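You operate a simulated robot arm through the tools that you are given. There is no shell and no other tool. Be economical: measure what you need, move in short steps, check, and stop when the job is done.

You run a simulated robot arm. Do the job below in one go: nothing can be reset, and whatever is moved stays where it is left.

Task
Pack the blue and yellow pieces in the game box, zero both scores.
Fine: lid shut. Set down upright: blue piece, yellow piece.

The check looks at the end state, three seconds after you hand in, the way a careful person would. Anything else that was tipped, shoved, dropped, spilled or broken makes it a failure. Lids that push on must go on centred and level and be pressed home; caps that screw on are set level and turned clockwise until they are tight.

Robot
A 7-joint arm with a two-finger parallel gripper, fixed in place. Base frame: the origin is at the foot of the arm, x ahead of it, y to its left, z up. Readings come in m, degrees, newtons and seconds.
With the tool pointing down near the work surface it reaches from about 0.3 to 0.74 m from the base axis. Its first joint turns from -115.0 to 115.0 degrees. Payload 3.91 kg.
The tool frame sits at the grasp point between the pads (the TCP): z along the fingers, y along the line on which they close. The tips reach 0.03 m beyond it. Largest opening 0.11 m; finger width 0.02, thickness 0.01; the body of the gripper, 0.048 by 0.112 m, starts 0.055 m behind the TCP.
Orientation is told as [roll, pitch, yaw] about the base's x, y, z axes, in that order, counted from this pose: with the fingers straight down and closing along the base's y, the tool's x points along the base's -x, its y along +y and its z along -z.

Tools
- The arm moves only by the tool move_arm. Its argument "steps" is a list of rows, each an object (a shift or turn left out is 0, a gripper value left out holds the last) with "delta_rot": the turn, a rotation vector about the tool's x, y, z in degrees, a list of three; "xyz": the shift along the tool's x, y, z in m, a list of three; "gripper": the finger opening in m, from 0 to 0.11. In form: [{"delta_rot": [ax, ay, az], "xyz": [dx, dy, dz], "gripper": gripper}, ...]. A call has 1 to 8 rows; each row shifts and turns the commanded pose from where the row before left it, along the tool's axes as they then stand. Each row takes 0.2 s and may step no farther than 0.05 m and 8.6 degrees from the row before; otherwise, or with a gripper value out of range, the whole call is refused. Where a pose cannot be reached the arm comes as near as it can. A force on the tool above 40 N (or 10 N above the force at the start of the call, whichever is more), or a blocked arm, ends the call early, and 0.2 s more pass. The fingers move at their own pace (about 0.108 m/s each) and stop on an object; they squeeze with about 34 N. The grip force told is the motor's: it shows also when the fingers shut on nothing. Time passes only in rows, and 0.2 s behind the last, so rows that do not move let the fingers close. It gives the time, the measured TCP pose, the force on the tool (base axes), the opening and the grip force at its end, in the units of the frame above (readings bear some noise), with the torque about the TCP (base axes, N m) and any sound that the robot's microphone picked up.
- Cameras (640 x 400 px; columns grow to the right, rows downward): "scene" is fixed at [0.2199, 0.4992, 1.5824]; the picture's right is [-0.79, -0.61, 0.00], its down [-0.42, 0.54, -0.73] and it looks along [0.45, -0.58, -0.68] (base axes); focal length 356 px, centre (320, 200). "wrist" rides on the gripper at [0.072, 0.017, -0.103] in the tool frame; the picture's right is [-0.23, 0.97, 0.00], its down [-0.76, -0.18, -0.62] and it looks along [-0.61, -0.14, 0.78] (tool axes); focal length 222 px, centre (320, 200). There is no depth. A picture from a camera that has moved, and an enlarged one, comes with that camera's place and axes in the base frame and with its lens.
- grab_frame(camera): a new picture of that camera. The clock stands still meanwhile.
- slide_trunk(by): slides the trunk up (or, below 0, down) by that many m; the arm rides with it, the base frame stays. It gives what a move gives, with no picture.
- zoom(camera, box): a new picture of the part [left, top, right, bottom] of that camera's present view, enlarged. The clock stands still meanwhile.
- sign_off(): hands the job in; it is judged then, once.

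Go step by step. Nothing tells you positions but the pictures and the camera data: compare them with the known pose of the tool, close in by small moves and look again before you grip or let go. The budget is 120 turns and 64 pictures, counting those below and the enlarged ones. Unless the task says otherwise, let go and move clear before handing in, and close with one line.

The tools are called after "Call:" as name(argument=value, ...) on one line, values as JSON. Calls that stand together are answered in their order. move_arm: Moves the arm, as the interface text tells. Its arguments: {"type":"object","properties":{"steps":{"type":"array","items":{"type":"object","properties":{"delta_rot":{"type":"array","items":{"type":"number"}},"xyz":{"type":"array","items":{"type":"number"}},"gripper":{"type":"number"}}}}},"required":["steps"]} The other tools are called the same way: slide_trunk (by) slides the trunk up or down; grab_frame (camera) takes a picture; zoom (camera, box) takes an enlarged picture of a part of a camera's view; sign_off () hands the job in.

At the start:

```text
time: 0.0
position: [0.4461, -0.1475, 1.1709]
tcp_rot: [0.1, 0.0, 0.0]
ft_force: [-0.1, -0.6, 1.0]
moment: [-0.01, -0.02, -0.01]
width: 0.1099
grasp_force: 0.0
trunk travel left (down, up): [-0.825, 0.165]
```

scene: 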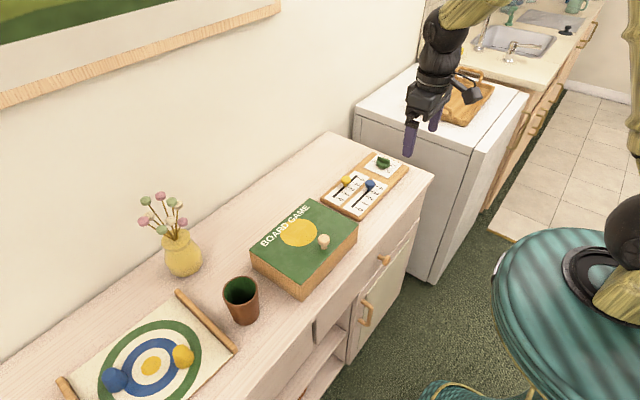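
wrist: 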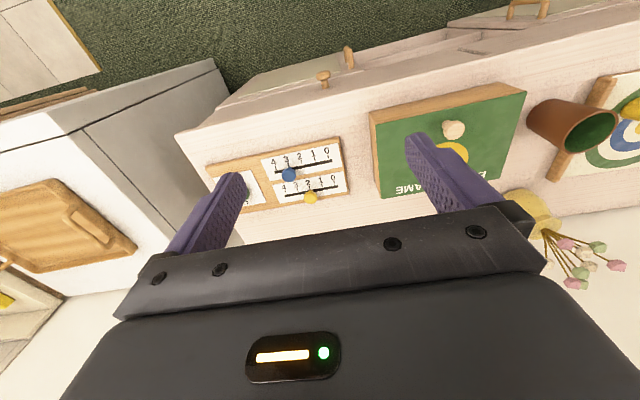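

I see a sideboard with a game box (knobbed lid), a scoreboard with blue and yellow sliders, and blue and yellow pieces on a target mat. I will zoom in for detail.

Call:
zoom(camera="scene", box=[50, 270, 258, 400])

Call:
zoom(camera="scene", box=[310, 140, 422, 210])

Call:
zoom(camera="scene", box=[220, 180, 380, 340])

```text
3.08 times, centred on (154, 335) of scene
camera zoom: at [0.2199, 0.4992, 1.5824], right [-0.79, -0.61, 0.0], down [-0.42, 0.54, -0.73], along [0.45, -0.58, -0.68], focal length 1096 px, centre (831, -215)
```

zoom: 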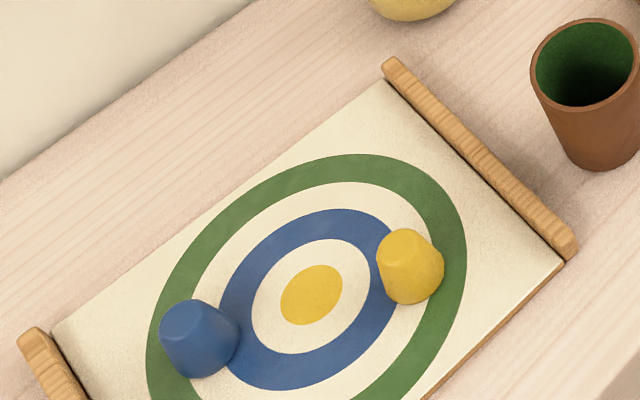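

```text
5.71 times, centred on (366, 175) of scene
camera zoom: at [0.2199, 0.4992, 1.5824], right [-0.79, -0.61, 0.0], down [-0.42, 0.54, -0.73], along [0.45, -0.58, -0.68], focal length 2035 px, centre (57, 343)
```

zoom: 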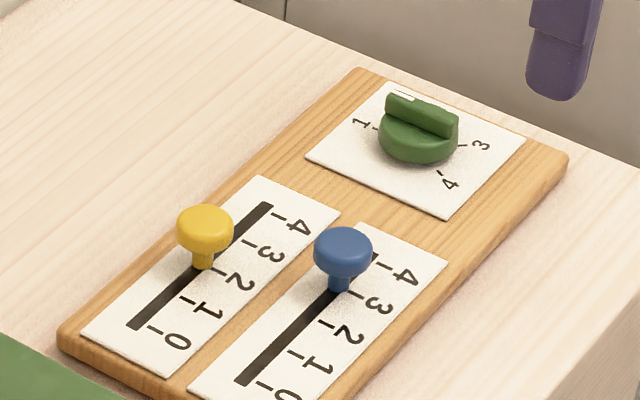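

```text
2.50 times, centred on (300, 260) of scene
camera zoom: at [0.2199, 0.4992, 1.5824], right [-0.79, -0.61, 0.0], down [-0.42, 0.54, -0.73], along [0.45, -0.58, -0.68], focal length 890 px, centre (370, 50)
```

zoom: 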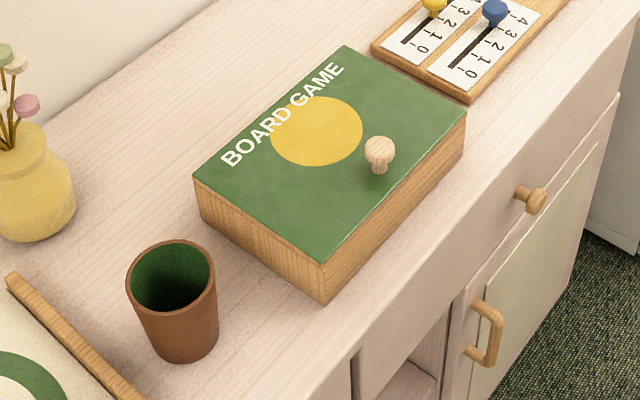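

The lid knob triangulates to about (0.56, 0.05, 0.92), the slider knobs to about (0.61, -0.25, 0.87), and the worktop to about z 0.82. I'll lower the trunk in part and look again.

Call:
slide_trunk(by=-0.2)

Call:
grab_frame(camera="wrist")

Call:
grab_frame(camera="scene")

```text
time: 2.2
position: [0.4484, -0.148, 0.9693]
tcp_rot: [-0.1, 0.0, 0.0]
ft_force: [0.1, 0.0, 0.1]
moment: [0.01, -0.04, 0.02]
width: 0.1102
grasp_force: 0.1
trunk travel left (down, up): [-0.625, 0.365]
```

```text
58 pictures are left
camera wrist: at [0.3741, -0.1308, 1.0735], right [0.23, 0.97, 0.0], down [0.76, -0.18, 0.62], along [0.61, -0.14, -0.78], focal length 222 px, centre (320, 200)
```

wrist: 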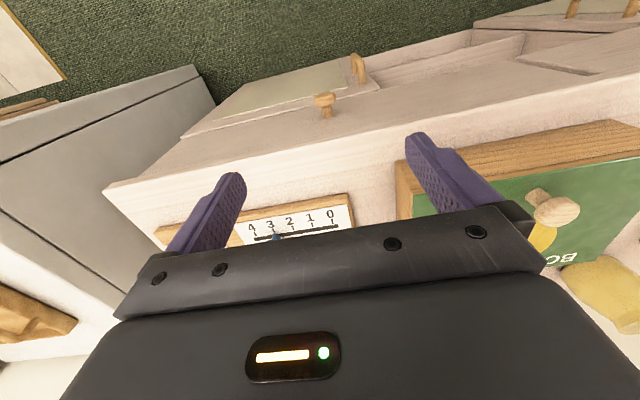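

```text
57 pictures are left
```

scene: 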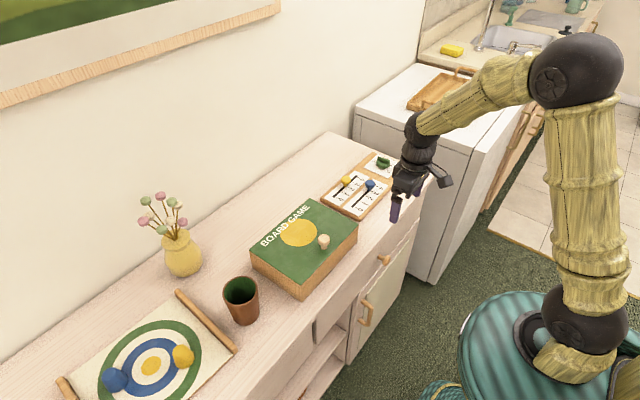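

The slider knobs look to be at about (0.605, -0.250) for blue and (0.670, -0.220) for yellow, tops near z 0.885, with zero near y = -0.166. I'll go above the blue one and look.

Call:
move_arm(steps=[{"xyz": [-0.039, -0.0255, 0], "gripper": 0.06}, {"xyz": [-0.039, -0.0255, 0]}, {"xyz": [-0.039, -0.0255, 0]}, {"xyz": [-0.039, -0.0255, 0]}, {"xyz": [0, 0, 0.02]}])

Call:
grab_frame(camera="wrist")

Call:
zoom(camera="scene", box=[310, 110, 438, 190])

```text
time: 3.4
position: [0.6015, -0.2487, 0.9507]
tcp_rot: [-0.1, 0.1, 0.0]
ft_force: [0.7, -1.1, -0.1]
moment: [-0.01, 0.01, -0.01]
width: 0.0601
grasp_force: 0.1
trunk travel left (down, up): [-0.625, 0.365]
```

```text
56 pictures are left
camera wrist: at [0.5299, -0.2331, 1.0539], right [0.23, 0.97, 0.0], down [0.76, -0.18, 0.62], along [0.61, -0.14, -0.78], focal length 222 px, centre (320, 200)
```

wrist: 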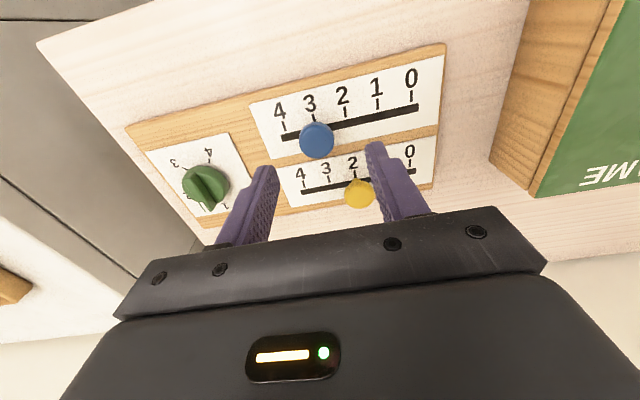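

```text
5.00 times, centred on (374, 150) of scene
camera zoom: at [0.2199, 0.4992, 1.5824], right [-0.79, -0.61, 0.0], down [-0.42, 0.54, -0.73], along [0.45, -0.58, -0.68], focal length 1781 px, centre (50, 450)
```

zoom: 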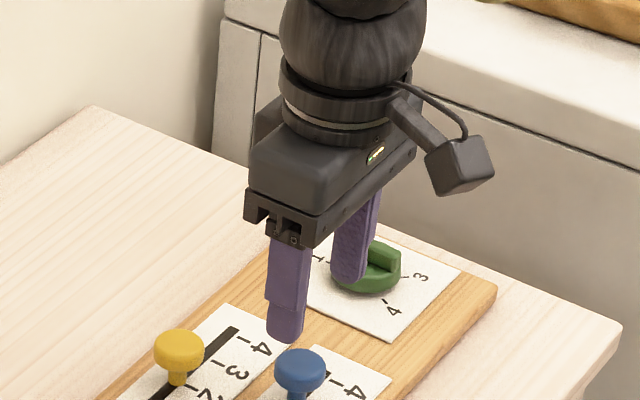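

The wrist view puts the blue knob at (0.600, -0.251), directly under the TCP. I'll descend so the tips straddle the head, then close gently.

Call:
move_arm(steps=[{"xyz": [0, -0.002, 0.02]}, {"xyz": [0, 0, 0.02]}, {"xyz": [0, 0, 0.013]}, {}])

Call:
zoom(camera="scene", box=[310, 130, 438, 210])

```text
time: 4.4
position: [0.6034, -0.2524, 0.8978]
tcp_rot: [0.0, 0.0, 0.0]
ft_force: [0.0, 0.2, -0.1]
moment: [0.01, -0.01, -0.02]
width: 0.0599
grasp_force: 0.1
trunk travel left (down, up): [-0.625, 0.365]
```

```text
5.00 times, centred on (374, 170) of scene
camera zoom: at [0.2199, 0.4992, 1.5824], right [-0.79, -0.61, 0.0], down [-0.42, 0.54, -0.73], along [0.45, -0.58, -0.68], focal length 1781 px, centre (50, 350)
```

zoom: 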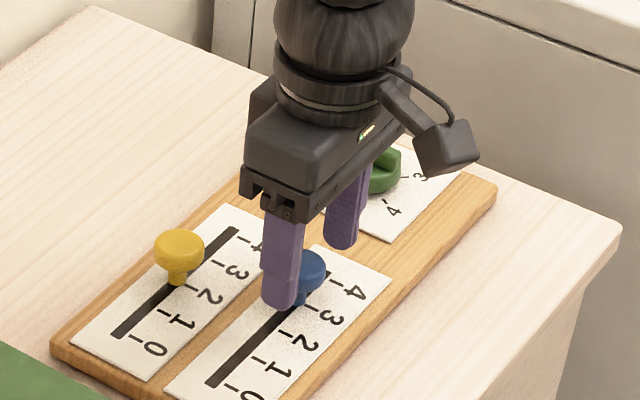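

The fingers straddle the blue knob. Close on it.

Call:
move_arm(steps=[{"gripper": 0.015}, {}, {}])

```text
time: 5.2
position: [0.6024, -0.2525, 0.8982]
tcp_rot: [0.0, 0.0, 0.1]
ft_force: [0.7, -3.3, -1.7]
moment: [-0.05, -0.23, -0.02]
width: 0.0314
grasp_force: 44.8
trunk travel left (down, up): [-0.625, 0.365]
```

Gripped at 31 mm. Slide it toward 0 (+y).

Call:
move_arm(steps=[{"xyz": [0, 0.02, 0]}, {"xyz": [0, 0.02, 0]}, {"xyz": [0, 0.02, 0]}, {"xyz": [0, 0.015, 0]}, {"xyz": [0, 0.006, 0]}, {}])

Call:
zoom(camera="scene", box=[310, 130, 438, 210])

```text
time: 6.6
position: [0.6017, -0.1707, 0.8966]
tcp_rot: [0.0, 0.0, 0.0]
ft_force: [4.0, 0.0, -0.2]
moment: [-0.16, -1.14, 0.03]
width: 0.0314
grasp_force: 45.1
trunk travel left (down, up): [-0.625, 0.365]
```

```text
5.00 times, centred on (374, 170) of scene
camera zoom: at [0.2199, 0.4992, 1.5824], right [-0.79, -0.61, 0.0], down [-0.42, 0.54, -0.73], along [0.45, -0.58, -0.68], focal length 1781 px, centre (50, 350)
```

zoom: 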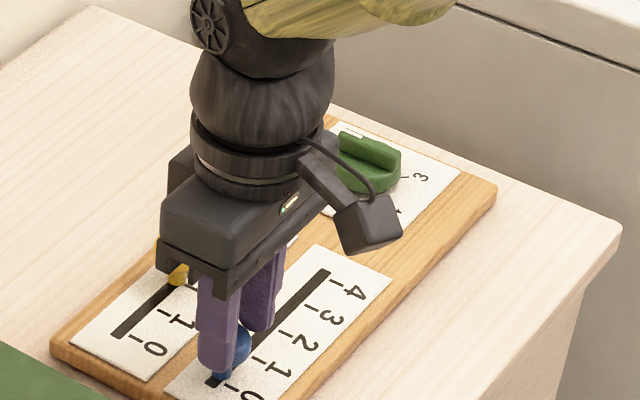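

It moves freely; continue in small steps to the end stop.

Call:
move_arm(steps=[{"xyz": [0, 0.003, 0]}, {"xyz": [0, 0.003, 0]}, {}])

```text
time: 7.4
position: [0.6027, -0.1665, 0.897]
tcp_rot: [0.0, 0.1, 0.0]
ft_force: [-1.6, 0.2, 1.3]
moment: [-0.15, -0.11, 0.01]
width: 0.0314
grasp_force: 45.0
trunk travel left (down, up): [-0.625, 0.365]
```

Call:
zoom(camera="wrist", box=[200, 60, 440, 210])

Call:
move_arm(steps=[{"xyz": [0, 0.002, 0]}, {"xyz": [0, 0.002, 0]}, {}])

```text
2.67 times, centred on (320, 135) of wrist
camera zoom: at [0.5298, -0.148, 1.0004], right [0.23, 0.97, 0.0], down [0.76, -0.18, 0.62], along [0.61, -0.14, -0.78], focal length 592 px, centre (320, 373)
```

zoom: 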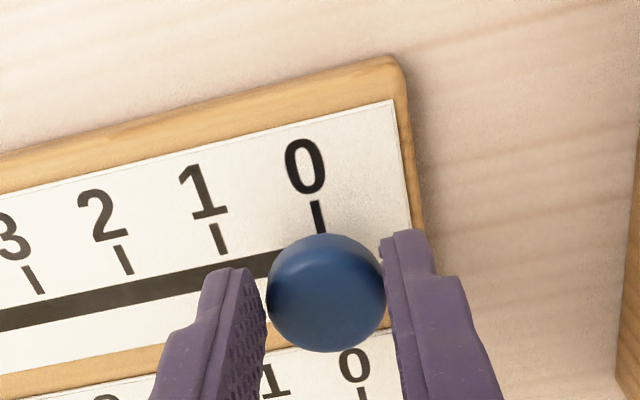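

```text
time: 8.2
position: [0.6023, -0.1654, 0.897]
tcp_rot: [0.0, 0.1, -0.1]
ft_force: [-1.8, -18.2, 0.6]
moment: [-0.81, 0.93, -0.13]
width: 0.0313
grasp_force: 44.9
trunk travel left (down, up): [-0.625, 0.365]
```

The end stop is at y≈-0.165, which matches 0. Release, rise and shift to the yellow knob at about (0.665, -0.224).

Call:
move_arm(steps=[{"xyz": [0, -0.002, 0], "gripper": 0.06}, {}, {"xyz": [0, 0, -0.03]}, {"xyz": [0, 0, -0.02]}, {"xyz": [-0.032, -0.03, 0]}, {"xyz": [-0.031, -0.03, 0]}, {}])

Call:
grab_frame(camera="wrist")

Call:
zoom(camera="scene", box=[310, 130, 438, 210])

```text
time: 9.8
position: [0.6654, -0.2251, 0.9476]
tcp_rot: [0.0, -0.1, 0.0]
ft_force: [-0.3, 0.1, 0.9]
moment: [-0.03, 0.02, 0.0]
width: 0.0601
grasp_force: 0.0
trunk travel left (down, up): [-0.625, 0.365]
```

```text
51 pictures are left
camera wrist: at [0.5943, -0.2086, 1.0506], right [0.23, 0.97, 0.0], down [0.76, -0.18, 0.62], along [0.61, -0.14, -0.78], focal length 222 px, centre (320, 200)
```

wrist: 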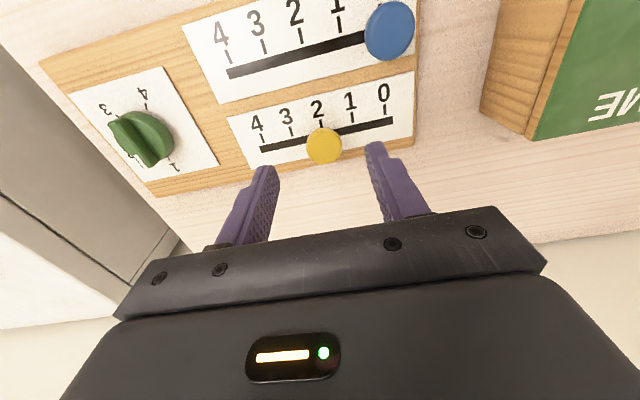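

```text
5.00 times, centred on (374, 170) of scene
camera zoom: at [0.2199, 0.4992, 1.5824], right [-0.79, -0.61, 0.0], down [-0.42, 0.54, -0.73], along [0.45, -0.58, -0.68], focal length 1781 px, centre (50, 350)
```

zoom: 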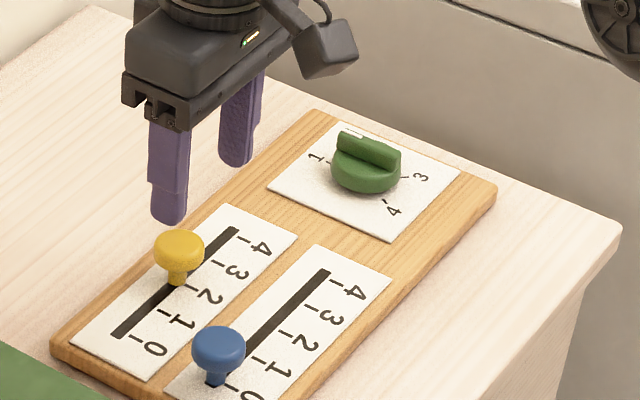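

Yellow knob at about (0.670, -0.223), under the TCP. Descend, grip and slide to the stop, the same as blue (58 mm to travel).

Call:
move_arm(steps=[{"xyz": [-0.003, 0.002, 0.02]}, {"xyz": [0, 0, 0.02]}, {"xyz": [0, 0, 0.01]}, {"gripper": 0.015}, {}, {}, {}])

Call:
move_arm(steps=[{"xyz": [0, 0.02, 0]}, {"xyz": [0, 0.02, 0]}, {"xyz": [0, 0.014, 0]}, {"xyz": [0, 0.003, 0]}, {}])

Call:
zoom(camera="wrist", box=[200, 60, 440, 210])

```text
time: 11.4
position: [0.668, -0.2218, 0.897]
tcp_rot: [0.1, 0.0, 0.0]
ft_force: [-0.9, -3.2, -2.8]
moment: [-0.28, -0.33, 0.09]
width: 0.0306
grasp_force: 44.6
trunk travel left (down, up): [-0.625, 0.365]
```

```text
time: 12.6
position: [0.6681, -0.1648, 0.8964]
tcp_rot: [0.0, 0.1, 0.0]
ft_force: [-8.0, -0.1, -0.5]
moment: [0.08, 0.5, -0.05]
width: 0.0307
grasp_force: 45.0
trunk travel left (down, up): [-0.625, 0.365]
```

```text
2.67 times, centred on (320, 135) of wrist
camera zoom: at [0.5955, -0.148, 1.0005], right [0.23, 0.97, 0.0], down [0.76, -0.18, 0.62], along [0.61, -0.14, -0.78], focal length 592 px, centre (320, 373)
```

zoom: 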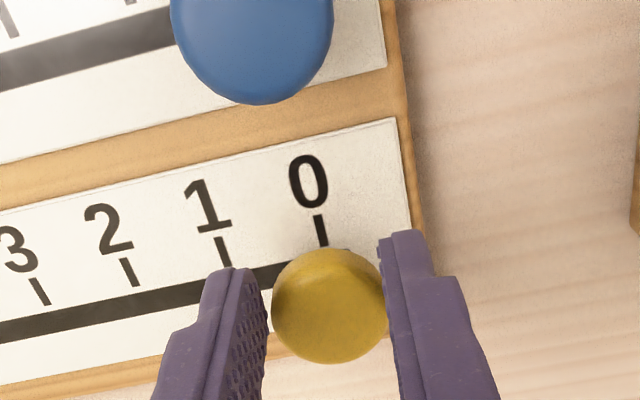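

Nearly there; nudge to the stop.

Call:
move_arm(steps=[{"xyz": [0, 0.002, 0]}, {"xyz": [0, 0.002, 0]}, {}])

```text
time: 13.4
position: [0.6691, -0.1656, 0.8979]
tcp_rot: [-0.3, 0.0, -0.1]
ft_force: [-7.3, -20.6, -3.3]
moment: [-0.96, 0.41, -0.13]
width: 0.0306
grasp_force: 45.3
trunk travel left (down, up): [-0.625, 0.365]
```

Yellow is at its stop too. Release, rise and go look above the lid knob.

Call:
move_arm(steps=[{"xyz": [0, -0.003, 0], "gripper": 0.06}, {}, {"xyz": [0, 0, -0.05]}, {"xyz": [0, 0, -0.05]}, {"xyz": [0.027, 0.042, 0]}, {"xyz": [0.027, 0.042, 0]}, {"xyz": [0.027, 0.042, 0]}, {"xyz": [0.027, 0.042, 0]}])

Call:
move_arm(steps=[{"xyz": [0, 0.04, 0]}, {"xyz": [0, 0.01, 0]}, {}])

Call:
grab_frame(camera="wrist")

Call:
zoom(camera="scene", box=[220, 110, 444, 250])

```text
time: 15.2
position: [0.5586, 0.0019, 0.9958]
tcp_rot: [0.0, 0.0, 0.1]
ft_force: [-0.5, -1.0, -0.4]
moment: [0.03, -0.01, 0.0]
width: 0.0601
grasp_force: 0.1
trunk travel left (down, up): [-0.625, 0.365]
```

```text
time: 16.0
position: [0.5613, 0.0528, 0.9952]
tcp_rot: [0.1, 0.0, 0.0]
ft_force: [0.1, 0.3, -1.0]
moment: [0.0, 0.03, 0.0]
width: 0.0599
grasp_force: 0.0
trunk travel left (down, up): [-0.625, 0.365]
```

```text
48 pictures are left
camera wrist: at [0.4883, 0.07, 1.099], right [0.23, 0.97, 0.0], down [0.76, -0.18, 0.62], along [0.61, -0.14, -0.78], focal length 222 px, centre (320, 200)
```

wrist: 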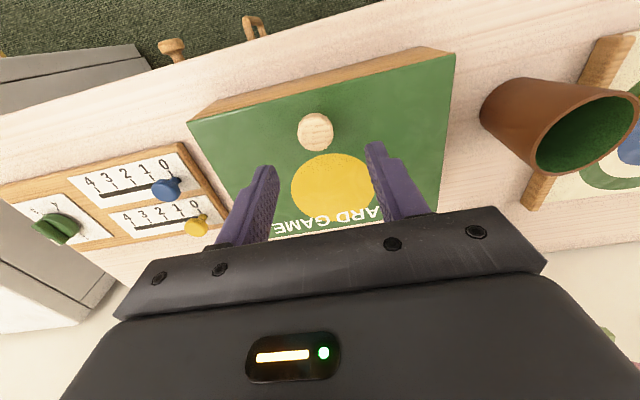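

```text
2.86 times, centred on (332, 180) of scene
camera zoom: at [0.2199, 0.4992, 1.5824], right [-0.79, -0.61, 0.0], down [-0.42, 0.54, -0.73], along [0.45, -0.58, -0.68], focal length 1018 px, centre (286, 257)
```

zoom: 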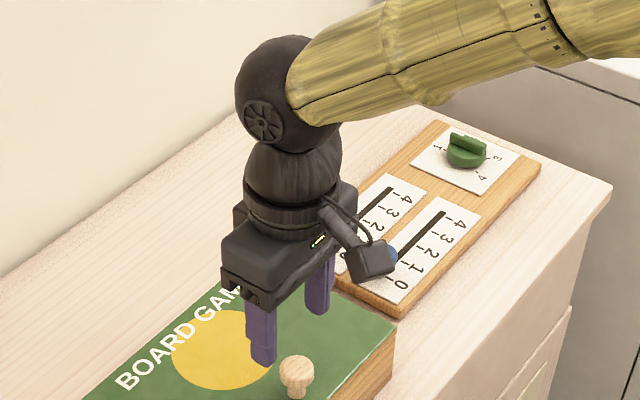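

The lid knob is at about (0.556, 0.052, 0.92); with the knob at the front and the box roughly x 0.53–0.70, the lid is probably hinged along the back. I'll lower around the knob.

Call:
move_arm(steps=[{"xyz": [0.005, 0, 0.03]}, {"xyz": [0, 0, 0.025]}, {}])

Call:
zoom(camera="scene", box=[240, 180, 368, 260])

Call:
grab_frame(camera="wrist")

```text
time: 16.8
position: [0.5558, 0.0553, 0.9422]
tcp_rot: [0.0, 0.0, 0.0]
ft_force: [0.7, 0.5, -0.1]
moment: [0.0, 0.01, 0.0]
width: 0.0603
grasp_force: 0.1
trunk travel left (down, up): [-0.625, 0.365]
```

```text
5.00 times, centred on (304, 220) of scene
camera zoom: at [0.2199, 0.4992, 1.5824], right [-0.79, -0.61, 0.0], down [-0.42, 0.54, -0.73], along [0.45, -0.58, -0.68], focal length 1781 px, centre (400, 100)
```

zoom: 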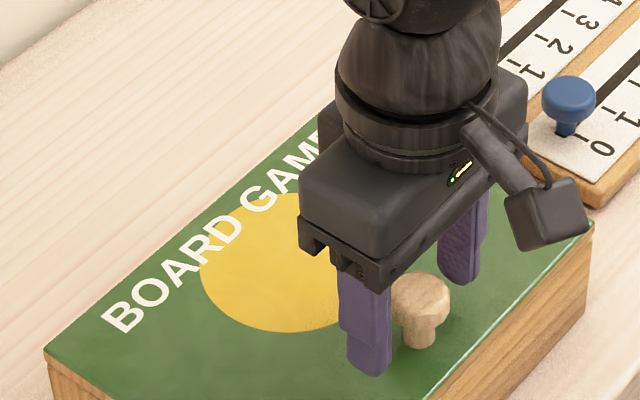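

```text
45 pictures are left
camera wrist: at [0.4829, 0.0723, 1.0448], right [0.23, 0.97, 0.0], down [0.76, -0.18, 0.62], along [0.61, -0.14, -0.78], focal length 222 px, centre (320, 200)
```

wrist: 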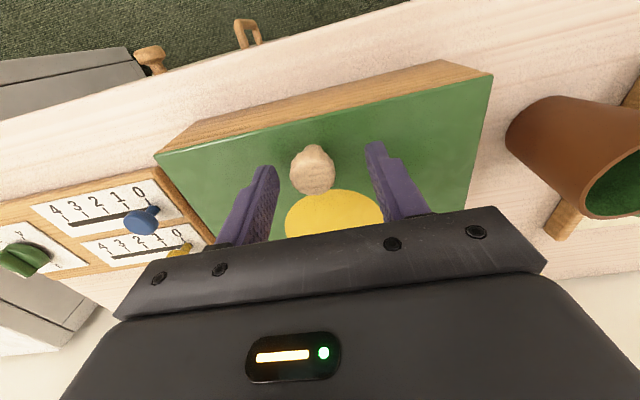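

The knob sits about 4 mm to -y of the finger midline. I'll correct, go slightly lower and close in stages.

Call:
move_arm(steps=[{"xyz": [0, -0.004, 0.008], "gripper": 0.046}, {}, {"gripper": 0.038}, {}])

Call:
grab_frame(camera="wrist")

```text
time: 17.8
position: [0.5555, 0.0515, 0.9343]
tcp_rot: [0.0, 0.0, 0.1]
ft_force: [0.6, -0.3, 0.6]
moment: [0.01, -0.01, 0.01]
width: 0.038
grasp_force: 0.1
trunk travel left (down, up): [-0.625, 0.365]
```

```text
44 pictures are left
camera wrist: at [0.4826, 0.0685, 1.0372], right [0.23, 0.97, 0.0], down [0.76, -0.18, 0.62], along [0.61, -0.14, -0.78], focal length 222 px, centre (320, 200)
```

wrist: 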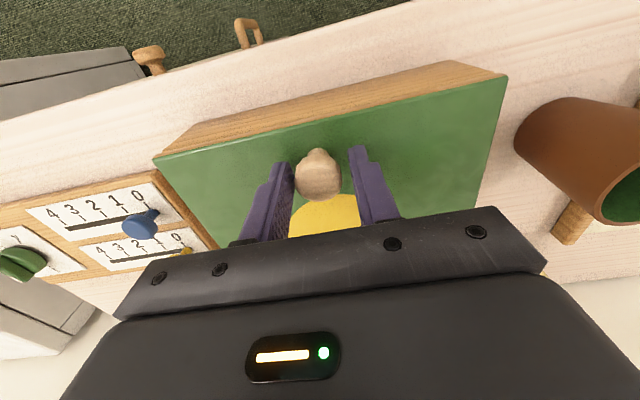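

Centred between the fingers. Close, then try a small lift.

Call:
move_arm(steps=[{"gripper": 0.02}, {}, {}])

Call:
move_arm(steps=[{"xyz": [0, 0, -0.005]}, {"xyz": [0, 0, -0.005]}, {"xyz": [0, 0, -0.005]}, {}])

Call:
zoom(camera="scene", box=[240, 180, 368, 300])

```text
time: 18.6
position: [0.5552, 0.0518, 0.9347]
tcp_rot: [0.0, 0.0, 0.0]
ft_force: [-1.4, -3.7, -0.1]
moment: [-0.08, 0.09, -0.05]
width: 0.0295
grasp_force: 34.3
trunk travel left (down, up): [-0.625, 0.365]
```

```text
time: 19.6
position: [0.5565, 0.0529, 0.949]
tcp_rot: [0.0, 0.1, 0.1]
ft_force: [-1.0, -0.6, -7.1]
moment: [0.07, 1.03, -0.01]
width: 0.0296
grasp_force: 33.6
trunk travel left (down, up): [-0.625, 0.365]
```

```text
3.33 times, centred on (304, 240) of scene
camera zoom: at [0.2199, 0.4992, 1.5824], right [-0.79, -0.61, 0.0], down [-0.42, 0.54, -0.73], along [0.45, -0.58, -0.68], focal length 1187 px, centre (373, 67)
```

zoom: 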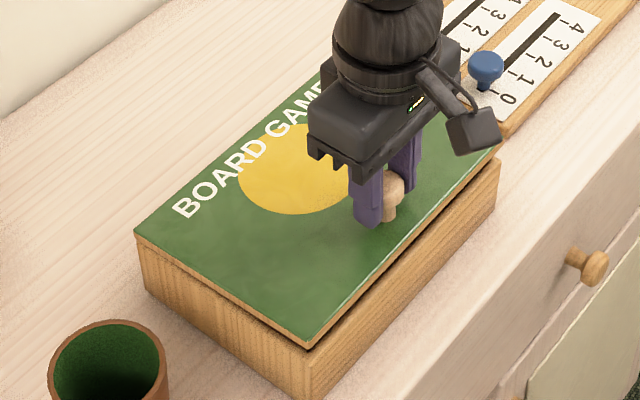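

Confirmed: the lid is hinged at the back, about x 0.70, z 0.89. I'll swing it open about that axis, turning the tool with it.

Call:
move_arm(steps=[{"xyz": [-0.0089, 0, -0.0182], "delta_rot": [0, 7.5, 0]}, {"xyz": [-0.0089, 0, -0.0182], "delta_rot": [0, 7.5, 0]}, {"xyz": [-0.0089, 0, -0.0182], "delta_rot": [0, 7.5, 0]}, {}])

Call:
zoom(camera="scene", box=[180, 100, 400, 300])

```text
time: 20.6
position: [0.5904, 0.0517, 0.9995]
tcp_rot: [0.0, 22.6, 0.1]
ft_force: [1.7, 1.0, -6.2]
moment: [0.11, 0.38, 0.01]
width: 0.0296
grasp_force: 34.1
trunk travel left (down, up): [-0.625, 0.365]
```

```text
2.00 times, centred on (290, 200) of scene
camera zoom: at [0.2199, 0.4992, 1.5824], right [-0.79, -0.61, 0.0], down [-0.42, 0.54, -0.73], along [0.45, -0.58, -0.68], focal length 712 px, centre (380, 200)
```

zoom: 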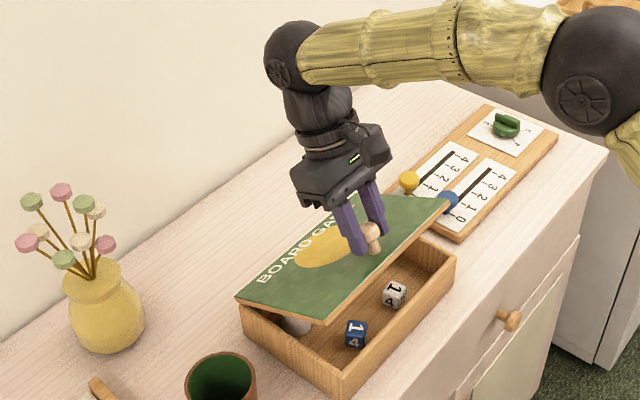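

The lid opens smoothly with low force; there are dice inside. Continue.

Call:
move_arm(steps=[{"xyz": [-0.0089, 0, -0.0182], "delta_rot": [0, 7.5, 0]}, {"xyz": [-0.0089, 0, -0.0182], "delta_rot": [0, 7.5, 0]}, {"xyz": [-0.0089, 0, -0.0182], "delta_rot": [0, 7.5, 0]}, {"xyz": [-0.0089, 0, -0.0182], "delta_rot": [0, 7.5, 0]}, {}])

Call:
zoom(camera="scene", box=[180, 100, 400, 300])

```text
time: 21.8
position: [0.6143, 0.0518, 1.017]
tcp_rot: [0.0, 33.9, 0.1]
ft_force: [2.7, 0.2, -5.1]
moment: [-0.04, 0.0, -0.05]
width: 0.0294
grasp_force: 33.8
out of reach, approached as far as the arm can: row 2, 3, 4
trunk travel left (down, up): [-0.625, 0.365]
```

```text
2.00 times, centred on (290, 200) of scene
camera zoom: at [0.2199, 0.4992, 1.5824], right [-0.79, -0.61, 0.0], down [-0.42, 0.54, -0.73], along [0.45, -0.58, -0.68], focal length 712 px, centre (380, 200)
```

zoom: 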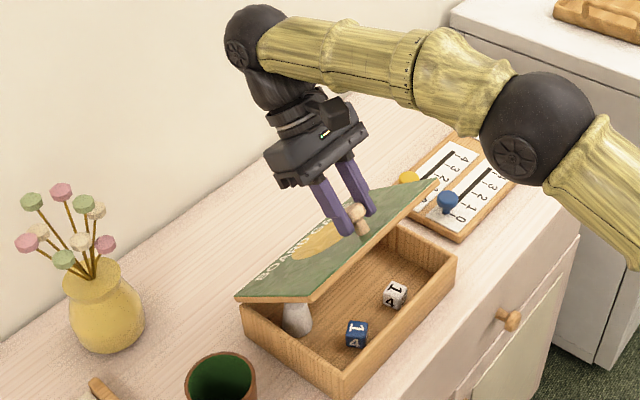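

The tool leans wall-ward with the lid (the knob faces the wall as it opens), so arm reach runs out at 34°. I'll back off one row to see how the command is tracked.

Call:
move_arm(steps=[{"xyz": [0.0065, 0, 0.0192], "delta_rot": [0, -7.5, 0]}, {}])

```text
time: 22.4
position: [0.5982, 0.0514, 1.0056]
tcp_rot: [-0.1, 26.3, 0.0]
ft_force: [2.7, -1.1, -6.3]
moment: [0.06, 0.31, 0.05]
width: 0.0291
grasp_force: 34.2
trunk travel left (down, up): [-0.625, 0.365]
```

The command follows the actual pose. Now I'll continue the lid's arc while letting the knob pivot between the pads, turning the tool back toward vertical.

Call:
move_arm(steps=[{"xyz": [-0.0069, 0, -0.0146], "delta_rot": [0, -5, 0]}, {"xyz": [-0.0095, 0, -0.013], "delta_rot": [0, -5, 0]}, {"xyz": [-0.0118, 0, -0.0108], "delta_rot": [0, -5, 0]}, {}])

Call:
zoom(camera="scene", box=[180, 100, 400, 300])

```text
time: 23.4
position: [0.6389, 0.0504, 1.0309]
tcp_rot: [0.0, 11.3, 0.0]
ft_force: [-0.1, -0.1, -6.3]
moment: [-0.03, 0.51, -0.02]
width: 0.0294
grasp_force: 34.2
trunk travel left (down, up): [-0.625, 0.365]
```

```text
2.00 times, centred on (290, 200) of scene
camera zoom: at [0.2199, 0.4992, 1.5824], right [-0.79, -0.61, 0.0], down [-0.42, 0.54, -0.73], along [0.45, -0.58, -0.68], focal length 712 px, centre (380, 200)
```

zoom: 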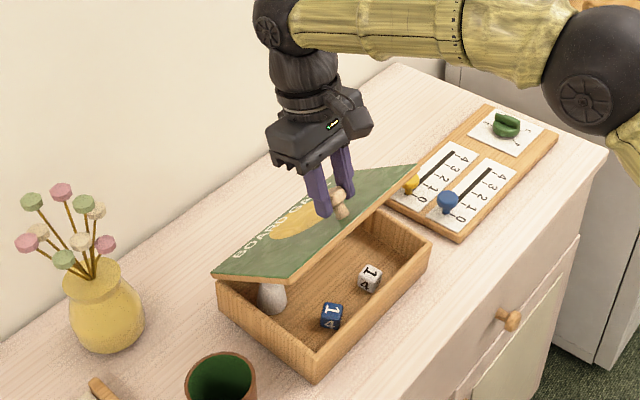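

The box itself slid toward the wall (~3 cm) because the firm pads resisted pivoting. I'll reverse those rows to bring it back, then retry with a much lighter grip.

Call:
move_arm(steps=[{"xyz": [0.0127, 0, 0.0098], "delta_rot": [0, 5, 0]}, {"xyz": [0.0106, 0, 0.0122], "delta_rot": [0, 5, 0]}, {"xyz": [0.0081, 0, 0.0139], "delta_rot": [0, 5, 0]}, {}])

Call:
zoom(camera="scene", box=[180, 100, 400, 300])

```text
time: 24.4
position: [0.597, 0.0517, 1.0039]
tcp_rot: [0.0, 26.4, 0.0]
ft_force: [5.8, 2.3, 2.3]
moment: [0.08, -1.07, 0.02]
width: 0.0294
grasp_force: 33.5
trunk travel left (down, up): [-0.625, 0.365]
```

```text
2.00 times, centred on (290, 200) of scene
camera zoom: at [0.2199, 0.4992, 1.5824], right [-0.79, -0.61, 0.0], down [-0.42, 0.54, -0.73], along [0.45, -0.58, -0.68], focal length 712 px, centre (380, 200)
```

zoom: 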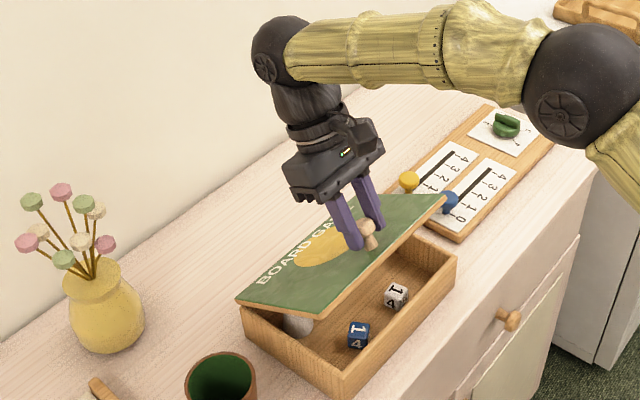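

The box is back where it was. Now lighten the grip in steps and see the grip force.

Call:
move_arm(steps=[{"gripper": 0.0265}, {}, {}])

```text
time: 25.2
position: [0.5965, 0.0516, 1.0038]
tcp_rot: [0.0, 26.3, 0.0]
ft_force: [5.6, 1.7, 2.5]
moment: [0.01, -0.93, -0.02]
width: 0.0298
grasp_force: 34.0
trunk travel left (down, up): [-0.625, 0.365]
```

Call:
move_arm(steps=[{"gripper": 0.0285}, {}, {}])

```text
time: 26.0
position: [0.5964, 0.0515, 1.0042]
tcp_rot: [0.0, 26.4, -0.1]
ft_force: [-0.7, 1.3, -1.1]
moment: [0.06, 0.06, -0.01]
width: 0.0298
grasp_force: 20.7
trunk travel left (down, up): [-0.625, 0.365]
```

Call:
move_arm(steps=[{"gripper": 0.0292}, {}, {"xyz": [0, 0, -0.004], "delta_rot": [0, -3, 0]}, {}])

Call:
zoom(camera="scene", box=[220, 160, 380, 300])

```text
time: 27.0
position: [0.5976, 0.0522, 1.0087]
tcp_rot: [0.1, 23.2, 0.1]
ft_force: [0.0, 1.0, 0.6]
moment: [0.02, 0.0, -0.01]
width: 0.0302
grasp_force: 0.8
trunk travel left (down, up): [-0.625, 0.365]
```

```text
2.86 times, centred on (300, 230) of scene
camera zoom: at [0.2199, 0.4992, 1.5824], right [-0.79, -0.61, 0.0], down [-0.42, 0.54, -0.73], along [0.45, -0.58, -0.68], focal length 1018 px, centre (377, 114)
```

zoom: 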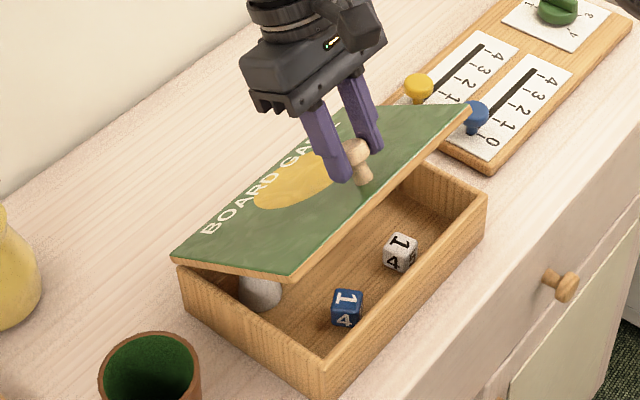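

With the grip nearly nil the lid seems to stay by itself (hinge friction). I'll open the fingers slightly around the knob to check.

Call:
move_arm(steps=[{"gripper": 0.036}, {}, {}])

Call:
zoom(camera="scene", box=[220, 160, 380, 300])

```text
time: 27.8
position: [0.598, 0.0509, 1.0074]
tcp_rot: [0.1, 23.4, 0.0]
ft_force: [1.0, 0.0, -0.3]
moment: [-0.04, 0.03, 0.02]
width: 0.0359
grasp_force: 0.1
trunk travel left (down, up): [-0.625, 0.365]
```

```text
2.86 times, centred on (300, 230) of scene
camera zoom: at [0.2199, 0.4992, 1.5824], right [-0.79, -0.61, 0.0], down [-0.42, 0.54, -0.73], along [0.45, -0.58, -0.68], focal length 1018 px, centre (377, 114)
```

zoom: 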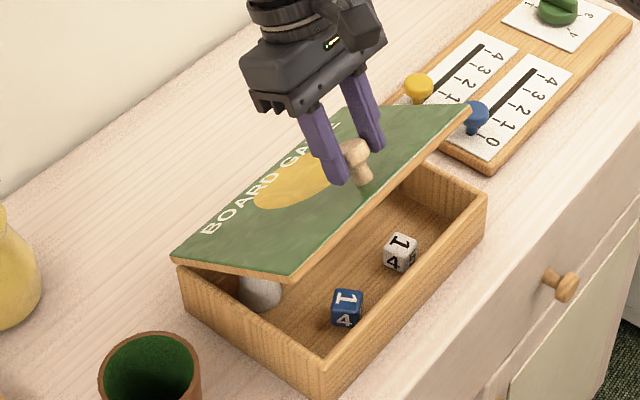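

The lid holds by itself, so I can ratchet: swing the tool back around the loose knob, regrip, and rotate lid and tool together again.

Call:
move_arm(steps=[{"delta_rot": [0, -8, 0], "gripper": 0.042}, {"delta_rot": [0, -8, 0]}, {"delta_rot": [0, -8, 0]}, {"delta_rot": [0, -8, 0]}, {"delta_rot": [0, -8, 0]}, {"delta_rot": [0, -8, 0]}, {"delta_rot": [0, -8, 0]}, {}])

Call:
zoom(camera="scene", box=[220, 140, 380, 300])

Call:
grab_frame(camera="wrist")

```text
time: 29.6
position: [0.5987, 0.0509, 1.0085]
tcp_rot: [0.0, -32.8, 0.0]
ft_force: [-0.3, 0.9, 0.8]
moment: [0.02, -0.02, 0.01]
width: 0.0419
grasp_force: 0.0
trunk travel left (down, up): [-0.625, 0.365]
```

```text
2.50 times, centred on (300, 220) of scene
camera zoom: at [0.2199, 0.4992, 1.5824], right [-0.79, -0.61, 0.0], down [-0.42, 0.54, -0.73], along [0.45, -0.58, -0.68], focal length 890 px, centre (370, 150)
```

zoom: 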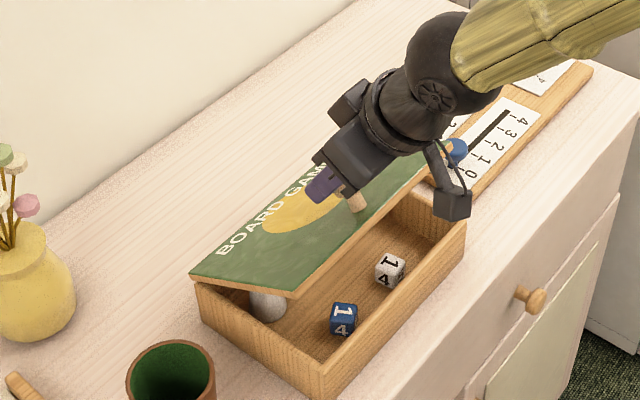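

```text
35 pictures are left
camera wrist: at [0.4811, 0.0687, 1.0566], right [0.19, 0.97, 0.12], down [0.3, -0.18, 0.94], along [0.93, -0.14, -0.33], focal length 222 px, centre (320, 200)
```

wrist: 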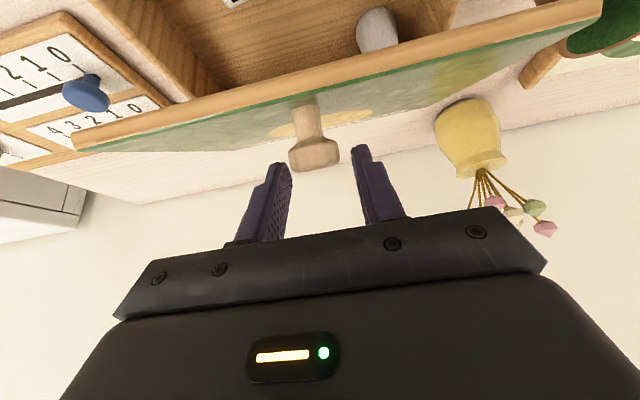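

The knob lies about 13 mm off the pad centreline on the robot side. I'll re-centre and grip it.

Call:
move_arm(steps=[{"xyz": [0.013, 0, 0.003]}, {"gripper": 0.034}, {}, {"gripper": 0.024}, {}, {}])

Call:
grab_frame(camera="wrist")

```text
time: 31.0
position: [0.5891, 0.0518, 1.0001]
tcp_rot: [0.0, -32.7, 0.0]
ft_force: [0.9, -0.6, 0.2]
moment: [-0.02, -0.14, 0.0]
width: 0.0295
grasp_force: 34.5
trunk travel left (down, up): [-0.625, 0.365]
```

```text
34 pictures are left
camera wrist: at [0.4722, 0.0689, 1.0473], right [0.19, 0.97, 0.12], down [0.3, -0.18, 0.94], along [0.93, -0.14, -0.33], focal length 222 px, centre (320, 200)
```

wrist: 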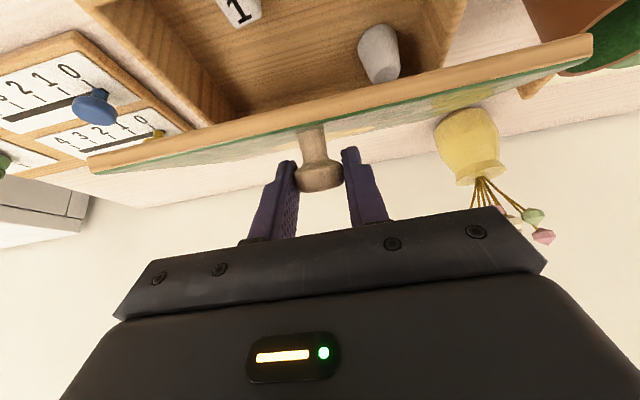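

Good firm grip on the head (29.5 mm). Rotate lid and tool together about the hinge.

Call:
move_arm(steps=[{"xyz": [-0.02, 0, -0.0031], "delta_rot": [0, 7.5, 0]}, {"xyz": [-0.02, 0, -0.0031], "delta_rot": [0, 7.5, 0]}, {}])

Call:
zoom(camera="scene", box=[180, 100, 400, 300])

```text
time: 31.8
position: [0.6225, 0.052, 1.0248]
tcp_rot: [-0.1, -17.8, 0.0]
ft_force: [1.9, 1.3, -1.2]
moment: [0.06, -0.1, -0.15]
width: 0.0294
grasp_force: 34.2
trunk travel left (down, up): [-0.625, 0.365]
```

```text
2.00 times, centred on (290, 200) of scene
camera zoom: at [0.2199, 0.4992, 1.5824], right [-0.79, -0.61, 0.0], down [-0.42, 0.54, -0.73], along [0.45, -0.58, -0.68], focal length 712 px, centre (380, 200)
```

zoom: 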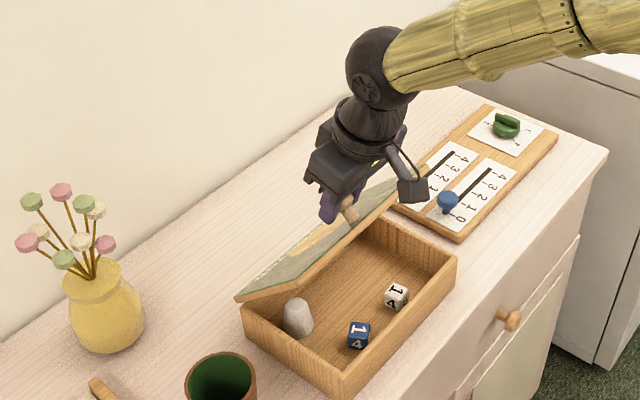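

The box has stayed put and the lid keeps opening. Continue.

Call:
move_arm(steps=[{"xyz": [-0.02, 0, -0.0031], "delta_rot": [0, 7.5, 0]}, {"xyz": [-0.02, 0, -0.0031], "delta_rot": [0, 7.5, 0]}, {"xyz": [-0.02, 0, -0.0031], "delta_rot": [0, 7.5, 0]}, {}])

Call:
move_arm(steps=[{"xyz": [-0.013, 0, -0.002], "delta_rot": [0, 5, 0]}, {"xyz": [-0.013, 0, -0.002], "delta_rot": [0, 5, 0]}, {}])

Call:
zoom(camera="scene", box=[180, 100, 400, 300])

```text
time: 32.8
position: [0.6774, 0.053, 1.0432]
tcp_rot: [0.0, 4.9, 0.0]
ft_force: [3.5, -0.5, 0.9]
moment: [-0.11, -0.69, 0.09]
width: 0.0296
grasp_force: 34.2
trunk travel left (down, up): [-0.625, 0.365]
```

```text
time: 33.6
position: [0.6816, 0.0392, 1.0563]
tcp_rot: [0.1, 12.4, 0.0]
ft_force: [0.8, 1.7, -5.9]
moment: [-0.06, 0.14, -0.46]
width: 0.0295
grasp_force: 34.4
out of reach, approached as far as the arm can: row 2
trunk travel left (down, up): [-0.625, 0.365]
```

```text
2.00 times, centred on (290, 200) of scene
camera zoom: at [0.2199, 0.4992, 1.5824], right [-0.79, -0.61, 0.0], down [-0.42, 0.54, -0.73], along [0.45, -0.58, -0.68], focal length 712 px, centre (380, 200)
```

zoom: 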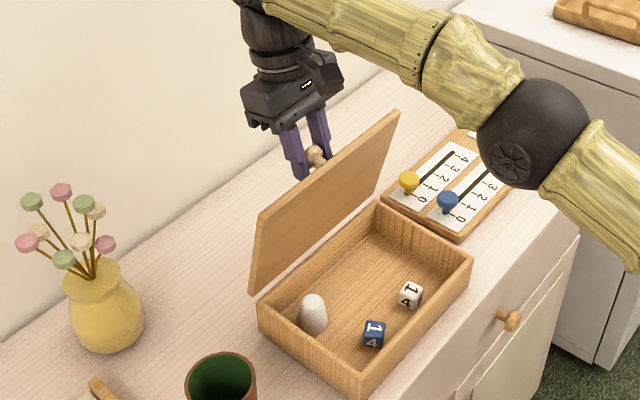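

At the reach limit the arm drifted sideways by 14 mm and took the box along. I'll reverse to the previous pose, which should bring the box back with the lid at ~70°.

Call:
move_arm(steps=[{"xyz": [0.0007, 0.0069, 0.0068], "delta_rot": [0, -3.75, 0]}, {"xyz": [0.0007, 0.0069, 0.0069], "delta_rot": [0, -3.75, 0]}, {}])

Call:
zoom(camera="scene", box=[180, 100, 400, 300])

```text
time: 34.4
position: [0.6781, 0.0516, 1.0429]
tcp_rot: [-0.1, 7.3, 0.1]
ft_force: [-3.3, -3.0, -4.3]
moment: [0.21, 0.46, 0.32]
width: 0.0296
grasp_force: 33.6
trunk travel left (down, up): [-0.625, 0.365]
```

```text
2.00 times, centred on (290, 200) of scene
camera zoom: at [0.2199, 0.4992, 1.5824], right [-0.79, -0.61, 0.0], down [-0.42, 0.54, -0.73], along [0.45, -0.58, -0.68], focal length 712 px, centre (380, 200)
```

zoom: 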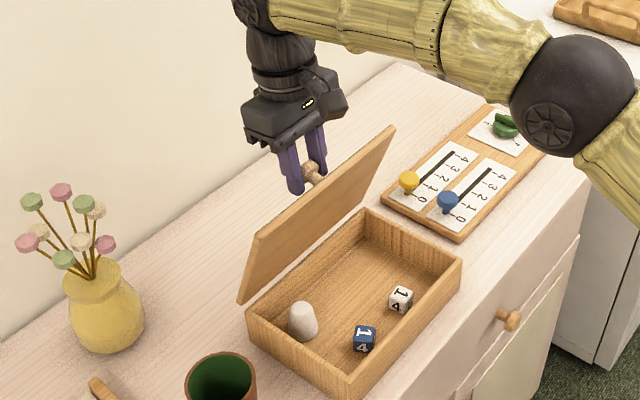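

The box is within ~7 mm of its start. A small correcting tug, then release.

Call:
move_arm(steps=[{"xyz": [-0.004, 0.004, -0.0005]}, {"xyz": [-0.004, 0.002, -0.0005]}, {}])

Call:
move_arm(steps=[{"gripper": 0.0285}, {}, {"gripper": 0.05}, {}])

Call:
zoom(camera="scene", box=[180, 100, 400, 300])

```text
time: 35.2
position: [0.6869, 0.0591, 1.0445]
tcp_rot: [0.0, 7.2, 0.0]
ft_force: [0.3, -1.3, -4.1]
moment: [-0.22, -0.05, 0.13]
width: 0.0296
grasp_force: 34.1
trunk travel left (down, up): [-0.625, 0.365]
```

```text
time: 36.2
position: [0.6853, 0.0581, 1.0445]
tcp_rot: [0.0, 7.3, 0.0]
ft_force: [-0.2, 0.6, -0.5]
moment: [-0.03, 0.03, -0.01]
width: 0.0497
grasp_force: 0.1
trunk travel left (down, up): [-0.625, 0.365]
```

```text
2.00 times, centred on (290, 200) of scene
camera zoom: at [0.2199, 0.4992, 1.5824], right [-0.79, -0.61, 0.0], down [-0.42, 0.54, -0.73], along [0.45, -0.58, -0.68], focal length 712 px, centre (380, 200)
```

zoom: 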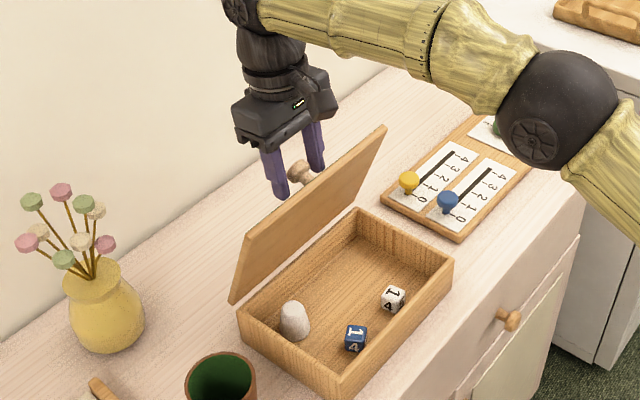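

The box is back in place and the lid stays at ~75°. Rise vertically with the trunk, then fold the arm back.

Call:
slide_trunk(by=0.12)

Call:
move_arm(steps=[{"xyz": [0.04, 0.02, -0.01], "delta_rot": [0, -7.3, 0]}, {"xyz": [0.04, 0.03, 0]}, {"xyz": [0.02, 0.045, 0]}, {"xyz": [0, 0.045, 0]}, {"xyz": [0, 0.045, 0]}, {"xyz": [0, 0.045, 0]}, {"xyz": [0, 0.045, 0]}, {}])

Call:
grab_frame(camera="wrist")

Call:
grab_frame(camera="scene")

```text
time: 37.7
position: [0.686, 0.0592, 1.1631]
tcp_rot: [0.0, 7.3, 0.0]
ft_force: [-0.1, -0.5, 0.6]
moment: [0.0, 0.01, -0.01]
width: 0.0501
grasp_force: 0.0
trunk travel left (down, up): [-0.745, 0.245]
```

```text
time: 39.5
position: [0.5881, 0.333, 1.1786]
tcp_rot: [-0.1, -0.2, 0.0]
ft_force: [-0.1, -0.4, -0.3]
moment: [0.01, 0.01, 0.0]
width: 0.0502
grasp_force: 0.0
trunk travel left (down, up): [-0.745, 0.245]
```

```text
29 pictures are left
camera wrist: at [0.5156, 0.3494, 1.2816], right [0.23, 0.97, 0.0], down [0.76, -0.18, 0.62], along [0.61, -0.14, -0.78], focal length 222 px, centre (320, 200)
```

wrist: 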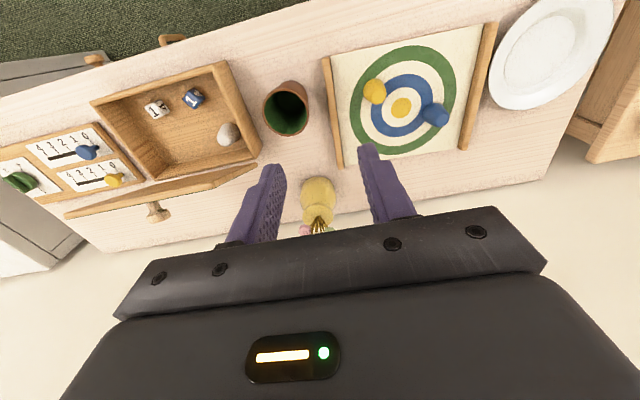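

```text
28 pictures are left
```

scene: 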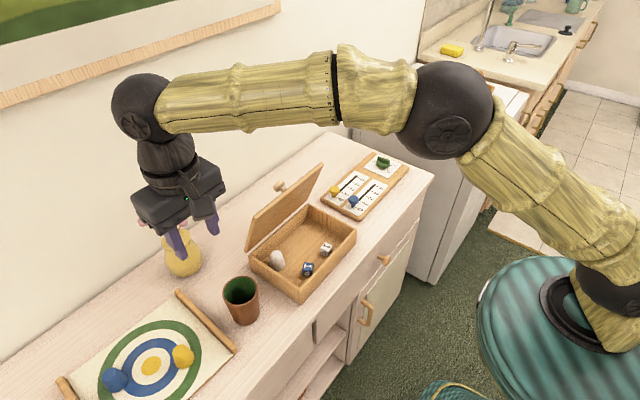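

The pieces are at about yellow (0.63, 0.42) and blue (0.70, 0.53), radii 0.76 and 0.88, so blue needs a tool tilted outward about 31°. I'll yaw toward it and tilt while high and clear.

Call:
move_arm(steps=[{"delta_rot": [0, 0, -8.5], "gripper": 0.08}, {"delta_rot": [0, 0, -8.5]}, {"delta_rot": [0, 0, -8.5]}, {"delta_rot": [0, 0, -8.5]}, {"delta_rot": [0, -8, 0]}, {"delta_rot": [0, -8, 0]}, {"delta_rot": [0, -8, 0]}, {"delta_rot": [0, -7, 0]}])

```text
time: 41.3
position: [0.5857, 0.333, 1.1791]
tcp_rot: [0.0, -31.1, 34.1]
ft_force: [0.5, 0.0, 0.2]
moment: [-0.02, -0.01, 0.01]
width: 0.08
grasp_force: 0.1
trunk travel left (down, up): [-0.745, 0.245]
```

Lower the trunk by 0.12 (still above the cup and flowers), then move out toward blue.

Call:
slide_trunk(by=-0.12)

Call:
move_arm(steps=[{"xyz": [-0.0351, 0.0199, 0.0211]}, {"xyz": [-0.0351, 0.0199, 0.0211]}, {"xyz": [-0.0351, 0.0199, 0.0211]}, {"xyz": [-0.0351, 0.0199, 0.0211]}, {}])

Call:
slide_trunk(by=-0.08)

Call:
grab_frame(camera="wrist")

```text
time: 42.8
position: [0.5865, 0.3333, 1.0591]
tcp_rot: [0.1, -31.0, 34.1]
ft_force: [0.3, -0.6, -1.0]
moment: [0.01, 0.02, -0.01]
width: 0.0803
grasp_force: 0.0
trunk travel left (down, up): [-0.625, 0.365]
```

```text
time: 44.0
position: [0.672, 0.4869, 1.0552]
tcp_rot: [0.0, -30.9, 34.1]
ft_force: [0.3, 0.7, -1.0]
moment: [-0.03, 0.0, -0.02]
width: 0.0803
grasp_force: 0.0
out of reach, approached as far as the arm can: row 4
trunk travel left (down, up): [-0.625, 0.365]
```

```text
time: 45.1
position: [0.6717, 0.4848, 0.9778]
tcp_rot: [0.0, -31.0, 33.9]
ft_force: [0.2, 0.6, -0.3]
moment: [0.0, 0.02, 0.0]
width: 0.0802
grasp_force: 0.0
trunk travel left (down, up): [-0.545, 0.445]
```

```text
27 pictures are left
camera wrist: at [0.5666, 0.4343, 1.0276], right [-0.38, 0.92, 0.12], down [0.37, 0.04, 0.93], along [0.84, 0.4, -0.36], focal length 222 px, centre (320, 200)
```

wrist: 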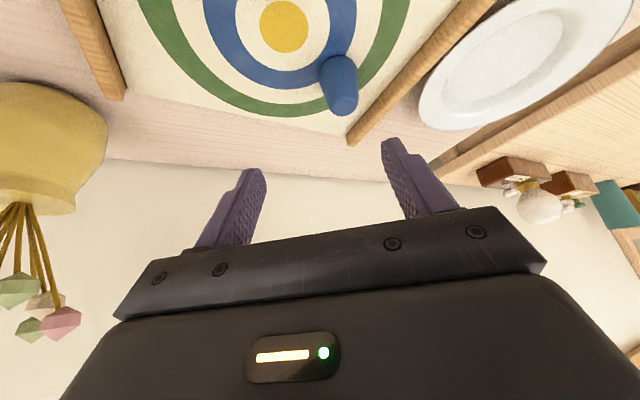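

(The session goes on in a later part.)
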